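You operate a simulated robot arm through the tools that you are given. There is no shell and no other tool. Be economical: measure what you need, move in short steps, check, and stop when the job is done.

Carry out the task below with a simulated robot arm. There is one attempt and no reset: what you move stays moved.

TASK
Take the sink strainer on the counter between sink and wall and put it away in the basin with the green line.

It is judged by the outcome, as a careful person would: the job done as asked, and still so three seconds after it is handed in. It fails if anything else is knocked over, pushed out of place, dropped, spilled or broken.

THE ROBOT
A 7-joint arm with a two-finger parallel gripper, fixed in place. Base frame: the origin is at the foot of the arm, x ahead of it, y to its left, z up; the work surface is at about z = 950. Lengths are in mm, angles in rad, forces in N, time in s.
With the tool pointing down near the work surface it reaches from about 260 to 680 mm from the base axis. Its first joint turns from -1.152 to 1.152 rad. Payload 1.57 kg.
Tool frame: the origin (TCP) lies between the finger pads and is the grasp point; the fingertips stand 30 mm ahead of it; z points along the fingers, y is the line along which they close. The gripper opens to 110 mm. The fingers are 24 mm wide and 12 mm thick; the gripper's body (48 by 112 mm) begins 78 mm behind the TCP.
Orientation is told as [roll, pitch, yaw] about the base's x, y, z axes, in that order, counted from this pose: with the fingers straight down and closing along the base's y, the tool's x points along the base's -x, its y along +y and its z along -z.

THE INTERFACE
- The arm moves only by the tool play_rows. Its argument "moves" is a list of rows, each an object (a shift or turn left out is 0, a gripper value left out holds the last) with "translation": the shift along the tool's x, y, z in units of 150 mm (1.0 is 150 mm), a list of three; "delta_rot": the turn, a rotation vector about the tool's x, y, z in units of 180 degrees (1.0 is 180 degrees), a list of three; "jaw": the finger opening in cm, from 0 to 11. In form: [{"translation": [x, y, z], "delta_rot": [rx, ry, rz], "jaw": jaw}, ...]. A call has 1 to 10 rows; each row is the pose to reach, as a shift and turn from the pose commanded when the call began, along the tool's axes at that moment. A call with a number of a shift or a turn outside -1 to 1 is refused whole. A row lasts 0.2 s, in which the tool goes at most 50 mm and 0.15 rad; a call with a longer step from one row to the next is refused whole, and so is a gripper value outside its range. A pose out of reach is approached as far as the arm can. The call stops where the force on the tool passes 40 N (or 10 N more than at its start, if that is more) or the arm is blocked; 0.2 s more then pass. The fingers move at their own pace (about 108 mm/s each) and stop on an object; they squeeze with about 29 N. The grip force told is the motor's: it shows also when the fingers shut on nothing. Time passes only in rows, and 0.2 s behind the last, so rows that repeat a pose let the fingers close. It gives the time, the measured TCP pose, the force on the tool (base axes), the opening and the grip force at its end, in the units of the frame above (readings bear some noise).
- Cameras (640 x 400 px; columns grow to the right, rows downward): "scene" is fixed at [156.2, -382, 1413]; the picture's right is [0.85, -0.53, 0.00], its down [-0.25, -0.40, -0.88] and it looks along [0.47, 0.75, -0.48] (base axes); focal length 358 px, centre (320, 200). "wrist" rides on the gripper at [-36, 0, -80] in the tool frame; the picture's right is [0.00, -1.00, 0.00], its down [0.97, 0.00, -0.24] and it looks along [0.24, 0.00, 0.97] (tool axes); focal length 218 px, centre (320, 200).
- get_image(camera): a new picture of that camera. No time passes.
- measure_at(camera, pixels): there is no depth. For up to 12 entries [column, row, z] of the newest picture of that camera ("zoom" is the newest enlarged one), the place [x, y] in the base frame at which the ray of that pixel passes the height z, good to about 2 mm. No time passes.
- enlarge(camera, box): a new picture of the part [left, top, right, bottom] of that camera's present view, enlarged. No time passes.
- close_job(): hands the job in; it is judged then, once.

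Work in short steps. Measure before you move; look again where a grasp or a placing could have gone wrong, and mend it. You have 60 turns and 26 pictures in all, the two below and enlarged ones among them. Open the gripper and draw the arm clear of the work before you hand the job in, unless the task says otherwise; then end with one line.

The tools are called by a JSON object that holds its "api" and its "payload". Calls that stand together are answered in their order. play_rows: Moves the arm, as the interface text tells. Its arguments: {"type":"object","properties":{"moves":{"type":"array"}},"required":["moves"]} The other tools are called the same way: get_image (camera) takes a picture; measure_at (camera, pixels) gives the place at which the rays of pixels pass given heights; enlarge (camera, box) takes an enlarged picture of a part of a camera's view; close_job () hands the job in.

At the start:

```text
time: 0.0
eef_pos: [459.1, -31.8, 1209.8]
ee_rot: [0.001, 0.001, 0.0]
wrist_force: [-1.2, 0.1, -0.2]
width: 109.8
grip_force: 0.0
```

scene: 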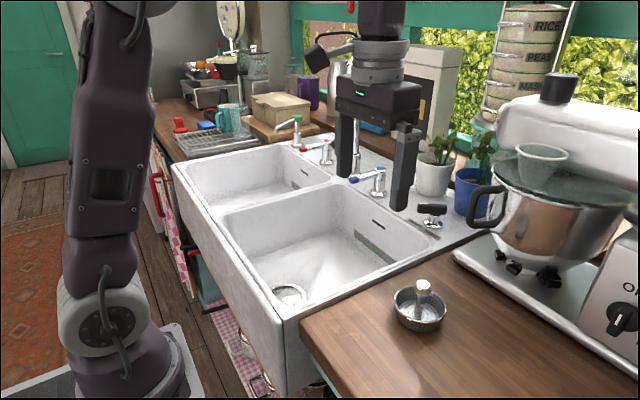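
wrist: 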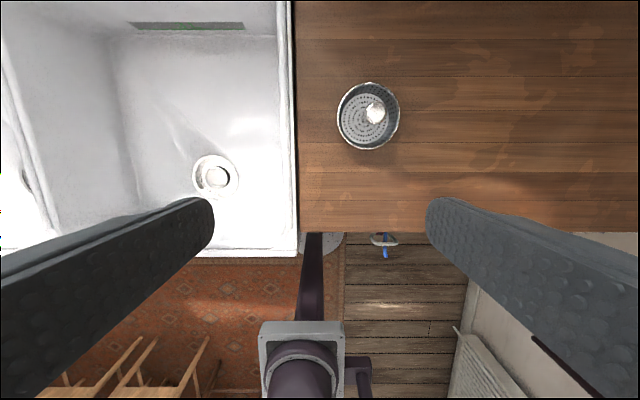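

I'll look closer at the candidate strainers and the line marks in the basins before moving.

{"api": "enlarge", "payload": {"camera": "scene", "box": [330, 160, 490, 260]}}

{"api": "enlarge", "payload": {"camera": "scene", "box": [160, 100, 400, 250]}}

{"api": "enlarge", "payload": {"camera": "wrist", "box": [0, 0, 420, 262]}}

```text
4.00 times, centred on (410, 210) of scene
```

zoom: 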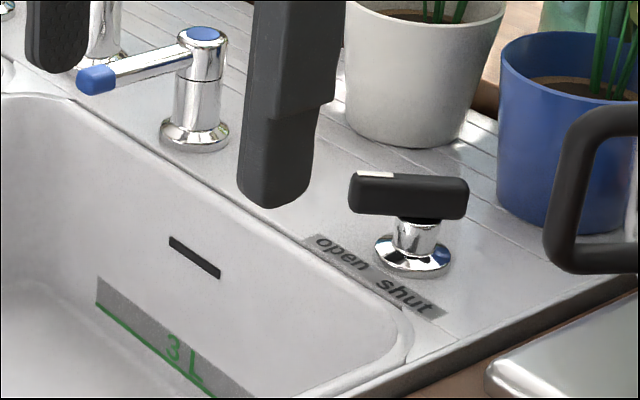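

```text
2.67 times, centred on (280, 175) of scene
```

zoom: 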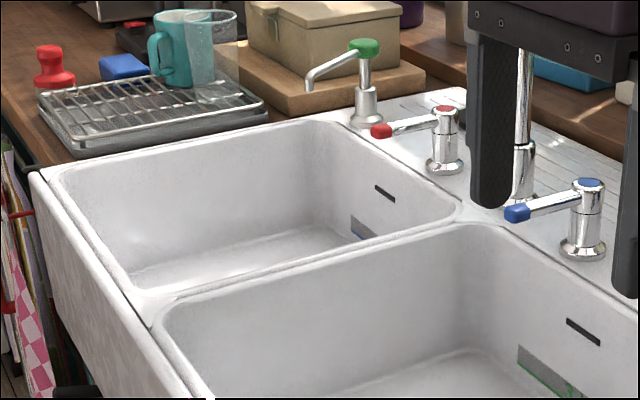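

```text
1.52 times, centred on (210, 131) of wrist
```

zoom: 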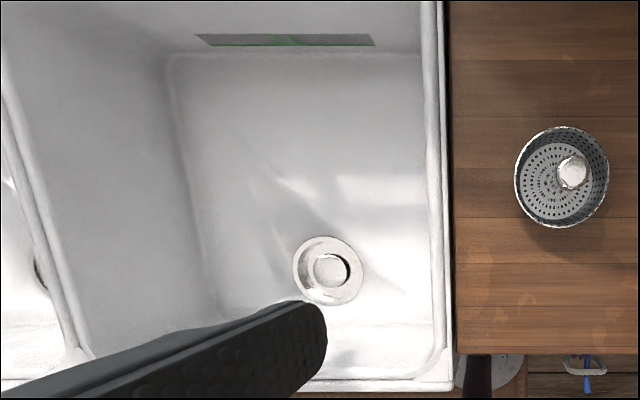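

The near basin carries the green "3 L" line (the other is blue); the strainer is on the wood at wrist (368,116). I measure its rim, knob and the basin in the wrist and scene pictures.

{"api": "measure_at", "payload": {"camera": "wrist", "pixels": [[337, 116, 980], [400, 116, 980], [368, 82, 980], [368, 150, 980], [376, 112, 1000], [296, 120, 950], [216, 178, 780], [290, 250, 950], [187, 25, 850], [115, 50, 780], [278, 40, 780]]}}

{"api": "measure_at", "payload": {"camera": "scene", "pixels": [[423, 287, 1000], [422, 300, 970], [420, 330, 950], [394, 300, 980], [447, 308, 980], [288, 295, 780], [300, 320, 950], [222, 215, 950], [420, 262, 950], [328, 183, 950], [423, 280, 1000], [288, 295, 820]]}}

{"api": "enlarge", "payload": {"camera": "scene", "box": [372, 270, 468, 330]}}

```text
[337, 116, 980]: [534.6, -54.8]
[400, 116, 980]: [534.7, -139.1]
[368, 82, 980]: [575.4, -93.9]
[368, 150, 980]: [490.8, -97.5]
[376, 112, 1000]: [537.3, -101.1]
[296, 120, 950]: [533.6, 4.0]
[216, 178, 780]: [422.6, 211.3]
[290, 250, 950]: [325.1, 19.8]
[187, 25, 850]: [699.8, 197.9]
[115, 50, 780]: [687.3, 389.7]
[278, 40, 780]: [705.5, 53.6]
```

```text
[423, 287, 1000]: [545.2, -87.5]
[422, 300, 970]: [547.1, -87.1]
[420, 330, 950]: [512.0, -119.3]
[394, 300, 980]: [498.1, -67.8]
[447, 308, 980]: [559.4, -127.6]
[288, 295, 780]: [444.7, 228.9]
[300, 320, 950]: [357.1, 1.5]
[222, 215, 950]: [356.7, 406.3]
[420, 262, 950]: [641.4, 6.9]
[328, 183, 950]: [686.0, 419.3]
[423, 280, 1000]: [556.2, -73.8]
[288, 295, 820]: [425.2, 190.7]
```

```text
6.67 times, centred on (420, 300) of scene
```

zoom: 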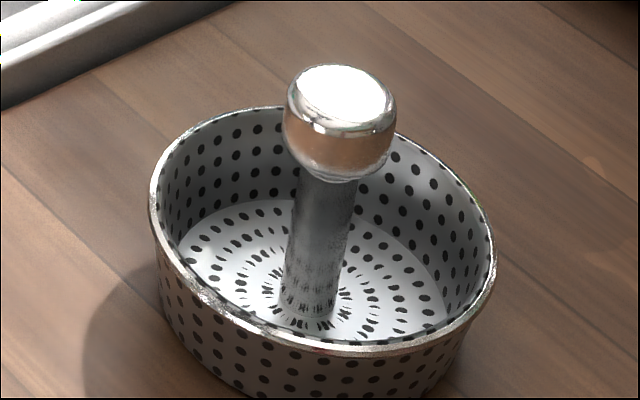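

Strainer: rim about 84 mm wide, centred at (534, -97), knob about 27 mm wide at z≈1010. The basin floor lies at z≈816 with the drain at (427,194). I move above the knob with the jaw at 5 cm.

{"api": "play_rows", "payload": {"moves": [{"translation": [-0.125, -0.11, 0.18], "jaw": 5}, {"translation": [-0.25, -0.22, 0.36]}, {"translation": [-0.375, -0.33, 0.55]}, {"translation": [-0.47, -0.41, 0.75]}, {"translation": [-0.5, -0.438, 0.9]}, {"translation": [-0.5, -0.438, 0.9]}]}}

{"api": "get_image", "payload": {"camera": "wrist"}}

{"api": "get_image", "payload": {"camera": "scene"}}

```text
time: 1.4
eef_pos: [535.6, -98.7, 1074.8]
ee_rot: [0.0, 0.0, 0.001]
wrist_force: [0.1, -0.3, 0.0]
width: 50.2
grip_force: 0.0
```

```text
19 pictures are left
```

wrist: 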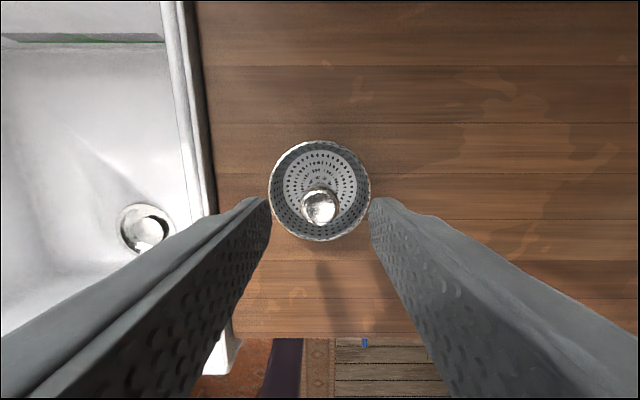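

```text
18 pictures are left
```

scene: 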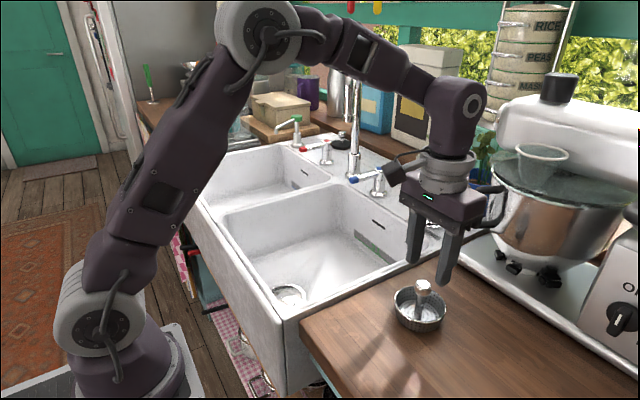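

The knob sits at wrist (320,207), laterally centred. I check its x and the rim.

{"api": "measure_at", "payload": {"camera": "wrist", "pixels": [[320, 207, 1010], [301, 207, 1010], [339, 207, 1010], [269, 191, 980], [371, 191, 980], [320, 140, 980], [320, 241, 980]]}}

```text
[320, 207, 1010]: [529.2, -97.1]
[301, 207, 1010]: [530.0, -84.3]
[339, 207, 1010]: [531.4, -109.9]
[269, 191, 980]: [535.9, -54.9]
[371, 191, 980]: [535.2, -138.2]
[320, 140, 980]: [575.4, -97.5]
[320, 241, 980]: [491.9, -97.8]
```

Lowering onto the knob (TCP to z≈1008), then closing.

{"api": "play_rows", "payload": {"moves": [{"translation": [0.018, 0.01, 0.15]}, {"translation": [0.018, 0.01, 0.3]}, {"translation": [0.018, 0.01, 0.4]}, {"translation": [0.018, 0.01, 0.445]}, {"translation": [0.018, 0.01, 0.445]}]}}

{"api": "enlarge", "payload": {"camera": "scene", "box": [360, 230, 488, 340]}}

```text
time: 2.6
eef_pos: [531.6, -96.7, 1009.1]
ee_rot: [0.0, -0.004, 0.001]
wrist_force: [-4.2, 5.1, 38.6]
width: 49.6
grip_force: 0.1
```

```text
3.64 times, centred on (424, 285) of scene
```

zoom: 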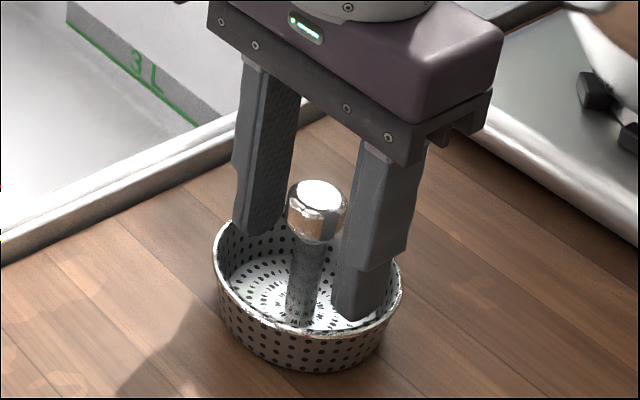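

The force reads 38 N up, so a fingertip is touching the bowl. I rise 10 mm, then close on the knob.

{"api": "play_rows", "payload": {"moves": [{"translation": [0, 0, -0.067]}, {"translation": [0, 0, -0.067]}, {"translation": [0, 0, -0.067], "jaw": 0}, {"translation": [0, 0, -0.067], "jaw": 0}, {"translation": [0, 0, -0.067], "jaw": 0}]}}

{"api": "enlarge", "payload": {"camera": "scene", "box": [360, 230, 488, 340]}}

```text
time: 3.8
eef_pos: [532.2, -96.1, 1017.3]
ee_rot: [0.001, 0.0, 0.001]
wrist_force: [-0.3, 0.2, 0.5]
width: 24.6
grip_force: 28.2
```

```text
3.64 times, centred on (424, 285) of scene
```

zoom: 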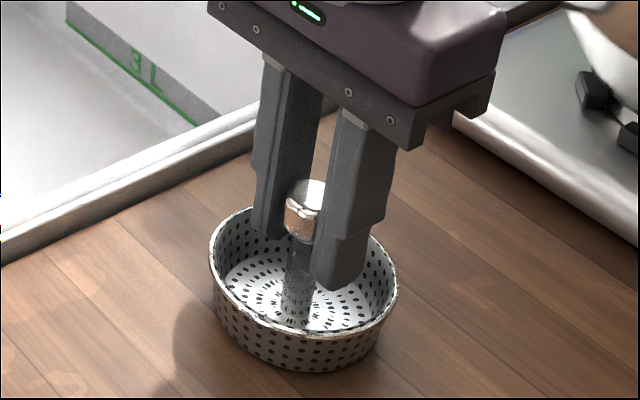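

Gripped at 24.6 mm on the knob. I lift straight up about 100 mm and check.

{"api": "play_rows", "payload": {"moves": [{"translation": [0, 0, -0.1], "jaw": 0}, {"translation": [0, 0, -0.25]}, {"translation": [0, 0, -0.4]}, {"translation": [0, 0, -0.55]}, {"translation": [0, 0, -0.67]}, {"translation": [0, 0, -0.67]}]}}

{"api": "get_image", "payload": {"camera": "scene"}}

{"api": "get_image", "payload": {"camera": "wrist"}}

```text
time: 5.2
eef_pos: [530.9, -94.7, 1117.9]
ee_rot: [0.0, 0.001, 0.0]
wrist_force: [0.3, -0.3, -1.7]
width: 25.1
grip_force: 29.1
```

```text
15 pictures are left
```

scene: 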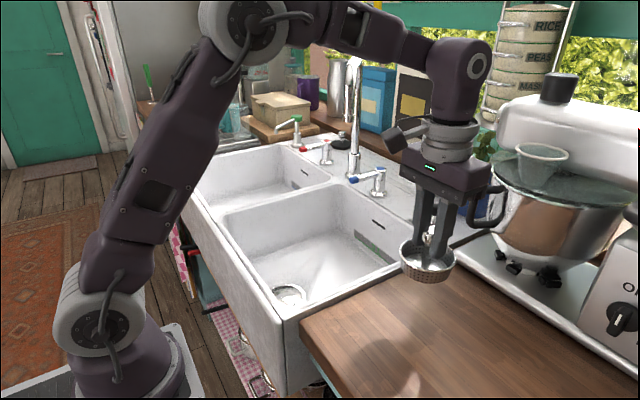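

```text
14 pictures are left
```

wrist: 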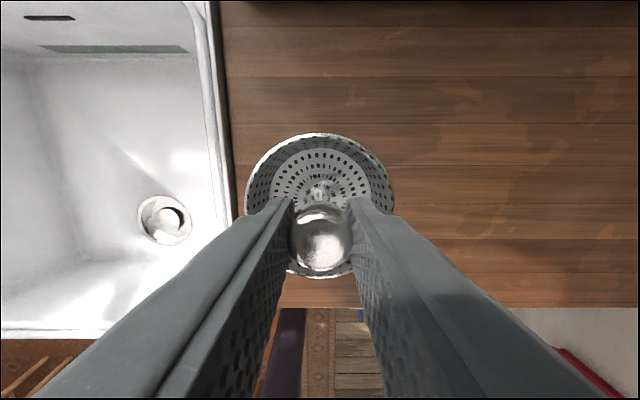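

Held well. Before crossing, I check where the faucet spout reaches.

{"api": "enlarge", "payload": {"camera": "scene", "box": [260, 60, 420, 260]}}

{"api": "measure_at", "payload": {"camera": "scene", "pixels": [[353, 178, 950], [352, 182, 980], [320, 300, 816], [320, 235, 816], [230, 245, 816], [288, 293, 816]]}}

{"api": "measure_at", "payload": {"camera": "wrist", "pixels": [[164, 219, 816], [222, 150, 950], [35, 60, 816], [200, 150, 816], [120, 335, 950]]}}

```text
2.00 times, centred on (340, 160) of scene
```

zoom: 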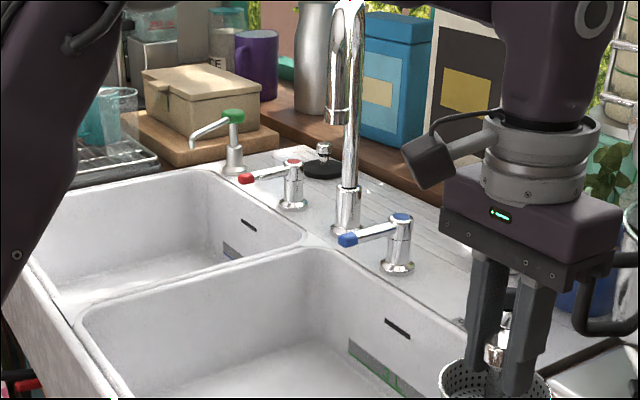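

```text
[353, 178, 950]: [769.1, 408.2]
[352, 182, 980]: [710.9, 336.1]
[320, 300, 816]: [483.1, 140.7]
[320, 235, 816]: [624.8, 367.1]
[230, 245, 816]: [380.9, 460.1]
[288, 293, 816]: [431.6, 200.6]
```

```text
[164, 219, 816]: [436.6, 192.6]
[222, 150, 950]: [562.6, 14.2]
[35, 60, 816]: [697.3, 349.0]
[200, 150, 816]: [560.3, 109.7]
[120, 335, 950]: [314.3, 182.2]
```

The spout is near (710,375), well clear. I carry the strainer toward (520,170) at this height.

{"api": "play_rows", "payload": {"moves": [{"translation": [0.01, 0.15, 0]}, {"translation": [0.02, 0.38, 0]}, {"translation": [0.04, 0.62, 0]}, {"translation": [0.06, 0.85, 0]}, {"translation": [0.07, 0.95, 0]}, {"translation": [0.07, 0.95, 0]}]}}

{"api": "play_rows", "payload": {"moves": [{"translation": [0, 0.15, 0]}, {"translation": [0, 0.38, 0]}, {"translation": [0, 0.62, 0]}, {"translation": [0, 0.8, 0]}, {"translation": [0, 0.85, 0]}, {"translation": [0, 0.85, 0]}]}}

{"api": "get_image", "payload": {"camera": "wrist"}}

{"api": "get_image", "payload": {"camera": "scene"}}

```text
time: 6.6
eef_pos: [520.9, 46.5, 1116.2]
ee_rot: [0.001, 0.001, 0.0]
wrist_force: [-0.3, -0.2, -0.5]
width: 25.0
grip_force: 29.3
```

```text
time: 8.0
eef_pos: [521.7, 174.0, 1117.6]
ee_rot: [0.0, 0.0, 0.0]
wrist_force: [0.3, -0.8, -0.9]
width: 25.1
grip_force: 29.5
```

```text
12 pictures are left
```

wrist: 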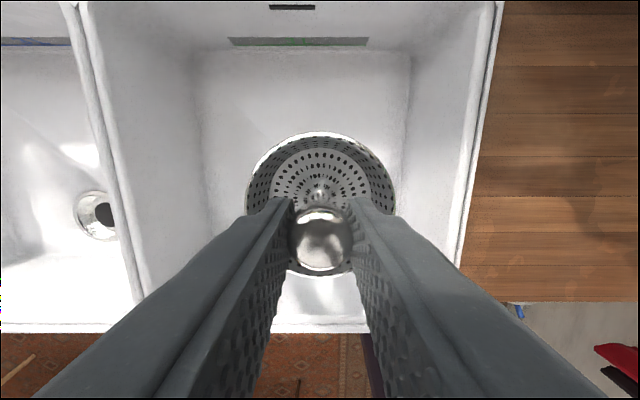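

```text
11 pictures are left
```

scene: 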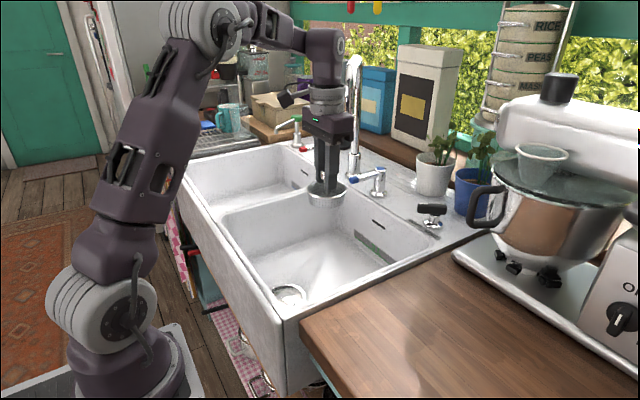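

Strainer is over the basin. I verify the basin extents around this point.

{"api": "measure_at", "payload": {"camera": "wrist", "pixels": [[118, 180, 950], [475, 180, 950], [205, 150, 816], [408, 130, 816], [300, 52, 816], [300, 325, 950]]}}

```text
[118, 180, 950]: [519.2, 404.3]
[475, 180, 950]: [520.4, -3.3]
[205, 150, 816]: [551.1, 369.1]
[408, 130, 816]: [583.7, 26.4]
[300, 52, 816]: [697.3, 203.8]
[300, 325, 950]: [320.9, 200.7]
```

Plenty of room all around. Lowering 150 mm, then further until near the floor.

{"api": "play_rows", "payload": {"moves": [{"translation": [0, 0, 0.2]}, {"translation": [0, 0, 0.4]}, {"translation": [0, 0, 0.6]}, {"translation": [0, 0, 0.8]}, {"translation": [0, 0, 1.0]}, {"translation": [0, 0, 1.0]}]}}

{"api": "play_rows", "payload": {"moves": [{"translation": [0, 0, 0.12]}, {"translation": [0, 0, 0.24]}, {"translation": [0, 0, 0.34]}, {"translation": [0, 0, 0.42]}, {"translation": [0, 0, 0.45]}, {"translation": [0, 0, 0.45]}]}}

{"api": "get_image", "payload": {"camera": "scene"}}

```text
time: 9.4
eef_pos: [520.0, 174.3, 967.5]
ee_rot: [0.0, 0.0, -0.001]
wrist_force: [-0.4, 0.3, -1.1]
width: 25.1
grip_force: 28.9
```

```text
time: 10.8
eef_pos: [521.4, 176.0, 901.0]
ee_rot: [-0.001, 0.0, -0.001]
wrist_force: [0.5, 0.8, -0.6]
width: 25.1
grip_force: 28.8
```

```text
10 pictures are left
```

scene: 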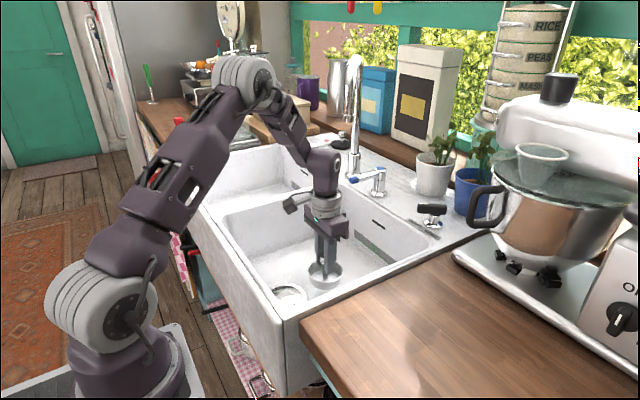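

About 20 mm above the floor by estimate; I creep down in small steps, watching the force.

{"api": "play_rows", "payload": {"moves": [{"translation": [0, 0, 0.03]}, {"translation": [0, 0, 0.05]}, {"translation": [0, 0, 0.07]}, {"translation": [0, 0, 0.085]}, {"translation": [0, 0, 0.1]}, {"translation": [0, 0, 0.1]}]}}

{"api": "enlarge", "payload": {"camera": "scene", "box": [256, 210, 384, 310]}}

```text
time: 12.2
eef_pos: [521.5, 173.3, 885.8]
ee_rot: [-0.001, 0.001, 0.001]
wrist_force: [0.0, -0.4, -1.5]
width: 25.0
grip_force: 28.9
```

```text
4.00 times, centred on (320, 260) of scene
```

zoom: 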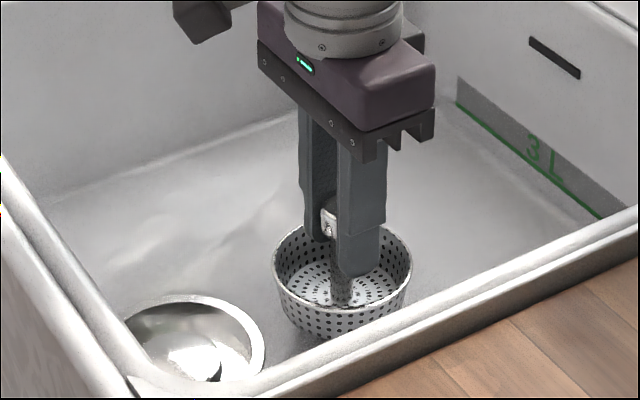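

No contact yet; continuing in finer steps.

{"api": "play_rows", "payload": {"moves": [{"translation": [0, 0, 0.013]}, {"translation": [0, 0, 0.026]}, {"translation": [0, 0, 0.026]}]}}

{"api": "play_rows", "payload": {"moves": [{"translation": [0, 0, 0.013]}, {"translation": [0, 0, 0.026]}, {"translation": [0, 0, 0.026]}]}}

```text
time: 13.0
eef_pos: [521.1, 173.8, 881.2]
ee_rot: [0.001, 0.0, 0.0]
wrist_force: [-0.5, 0.9, -0.7]
width: 25.0
grip_force: 29.0
```

```text
time: 13.8
eef_pos: [521.5, 173.4, 877.3]
ee_rot: [0.0, 0.001, 0.001]
wrist_force: [0.9, 0.1, -1.3]
width: 25.1
grip_force: 28.7
```

{"api": "play_rows", "payload": {"moves": [{"translation": [0, 0, 0.013]}, {"translation": [0, 0, 0.026]}, {"translation": [0, 0, 0.026]}]}}

{"api": "play_rows", "payload": {"moves": [{"translation": [0, 0, 0.013]}, {"translation": [0, 0, 0.026]}, {"translation": [0, 0, 0.026]}]}}

{"api": "enlarge", "payload": {"camera": "scene", "box": [256, 210, 384, 310]}}

```text
time: 14.6
eef_pos: [521.8, 172.8, 873.7]
ee_rot: [-0.001, 0.001, 0.0]
wrist_force: [-0.1, -0.2, -0.6]
width: 25.0
grip_force: 29.4
```

```text
time: 15.4
eef_pos: [522.6, 174.1, 868.8]
ee_rot: [0.002, 0.001, 0.001]
wrist_force: [-0.4, -0.2, -1.5]
width: 25.0
grip_force: 28.8
```

```text
4.00 times, centred on (320, 260) of scene
```

zoom: 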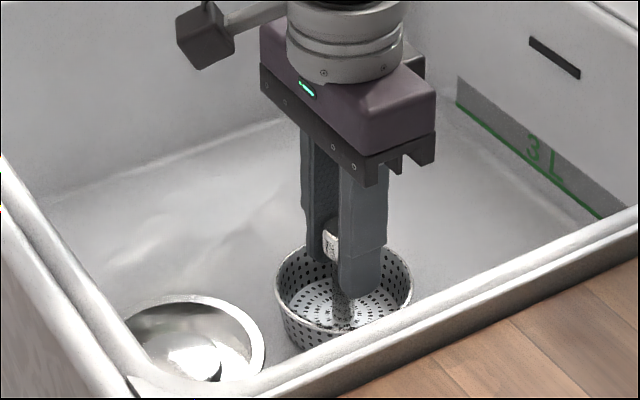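

Still free; continuing down with several small-step calls.

{"api": "play_rows", "payload": {"moves": [{"translation": [0, 0, 0.013]}, {"translation": [0, 0, 0.026]}, {"translation": [0, 0, 0.026]}]}}

{"api": "play_rows", "payload": {"moves": [{"translation": [0, 0, 0.013]}, {"translation": [0, 0, 0.026]}, {"translation": [0, 0, 0.026]}]}}

{"api": "play_rows", "payload": {"moves": [{"translation": [0, 0, 0.013]}, {"translation": [0, 0, 0.026]}, {"translation": [0, 0, 0.026]}]}}

```text
time: 16.2
eef_pos: [521.1, 173.3, 865.5]
ee_rot: [0.0, 0.0, 0.0]
wrist_force: [-3.9, 0.1, 22.6]
width: 25.2
grip_force: 28.8
```

```text
time: 17.0
eef_pos: [522.7, 172.5, 862.0]
ee_rot: [0.0, -0.003, -0.001]
wrist_force: [2.9, 2.5, 22.9]
width: 25.0
grip_force: 28.8
```

```text
time: 17.8
eef_pos: [521.9, 173.8, 856.8]
ee_rot: [0.001, -0.003, -0.002]
wrist_force: [5.2, -1.1, 24.1]
width: 24.9
grip_force: 28.6
```

Contact: 23 N, strainer on the floor (fingers slid slightly down the knob). I open only to 3.8 cm so as not to touch the bowl wall, and look.

{"api": "play_rows", "payload": {"moves": [{"translation": [0, 0, -0.005], "jaw": 3.8}, {"translation": [0, 0, -0.005]}, {"translation": [0, 0, -0.005]}]}}

{"api": "enlarge", "payload": {"camera": "scene", "box": [256, 210, 384, 310]}}

{"api": "get_image", "payload": {"camera": "wrist"}}

```text
time: 18.6
eef_pos: [520.6, 173.5, 858.5]
ee_rot: [0.0, 0.0, -0.002]
wrist_force: [1.4, -0.7, -0.1]
width: 38.0
grip_force: 0.0
```

```text
4.00 times, centred on (320, 260) of scene
```

zoom: 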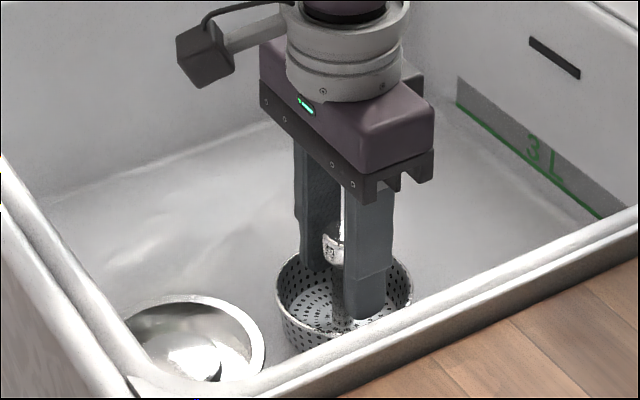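

```text
6 pictures are left
```

wrist: 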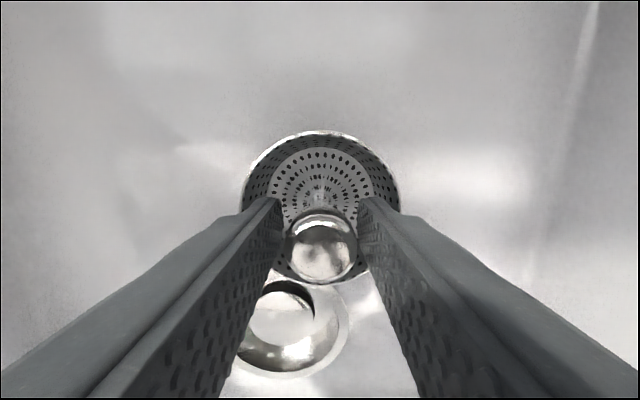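

Released and upright on the floor. I rise straight up, out of the basin.

{"api": "play_rows", "payload": {"moves": [{"translation": [0, 0, -0.05]}, {"translation": [0, 0, -0.15]}, {"translation": [0, 0, -0.3]}, {"translation": [0, 0, -0.5]}, {"translation": [0, 0, -0.75]}, {"translation": [0, 0, -1.0]}, {"translation": [0, 0, -1.0]}]}}

{"api": "play_rows", "payload": {"moves": [{"translation": [0, 0, -0.25]}, {"translation": [0, 0, -0.5]}, {"translation": [0, 0, -0.75]}, {"translation": [0, 0, -1.0]}, {"translation": [0, 0, -1.0], "jaw": 8}, {"translation": [0, 0, -1.0]}]}}

{"api": "get_image", "payload": {"camera": "scene"}}

{"api": "get_image", "payload": {"camera": "wrist"}}

```text
time: 20.2
eef_pos: [524.0, 172.6, 1006.4]
ee_rot: [0.001, 0.0, 0.0]
wrist_force: [0.4, 0.0, -0.8]
width: 38.0
grip_force: 0.0
```

```text
time: 21.6
eef_pos: [522.2, 173.3, 1159.7]
ee_rot: [0.0, -0.002, 0.001]
wrist_force: [0.4, 0.1, 1.1]
width: 79.9
grip_force: 0.0
```

```text
5 pictures are left
```

scene: 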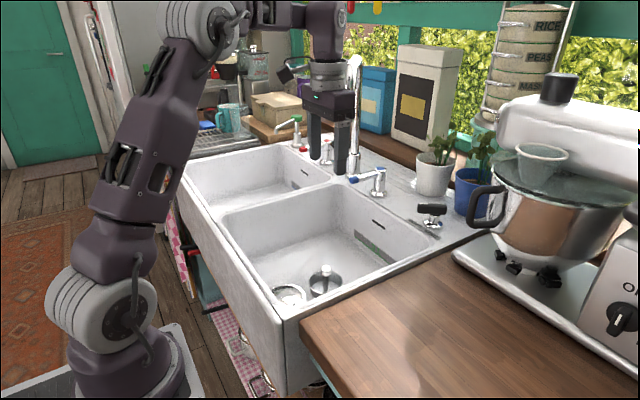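

```text
4 pictures are left
```

wrist: 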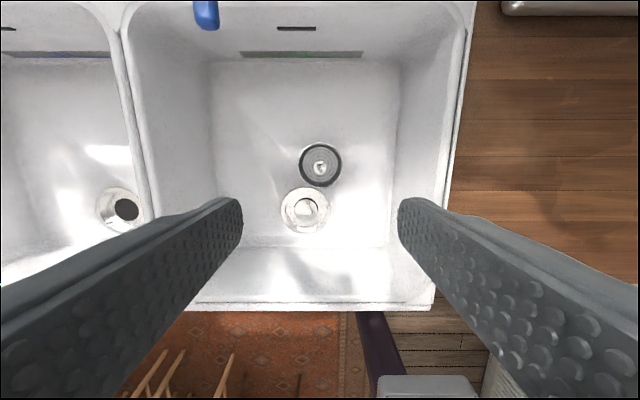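

The strainer stands upright in the green-line basin, beside its drain. The arm is clear and nothing else has moved, so I hand the job in.

{"api": "close_job", "payload": {}}

```text
The job is handed in.
```

The sink strainer is now standing upright on the floor of the basin with the green line, next to the drain; the arm is clear and nothing else was disturbed.
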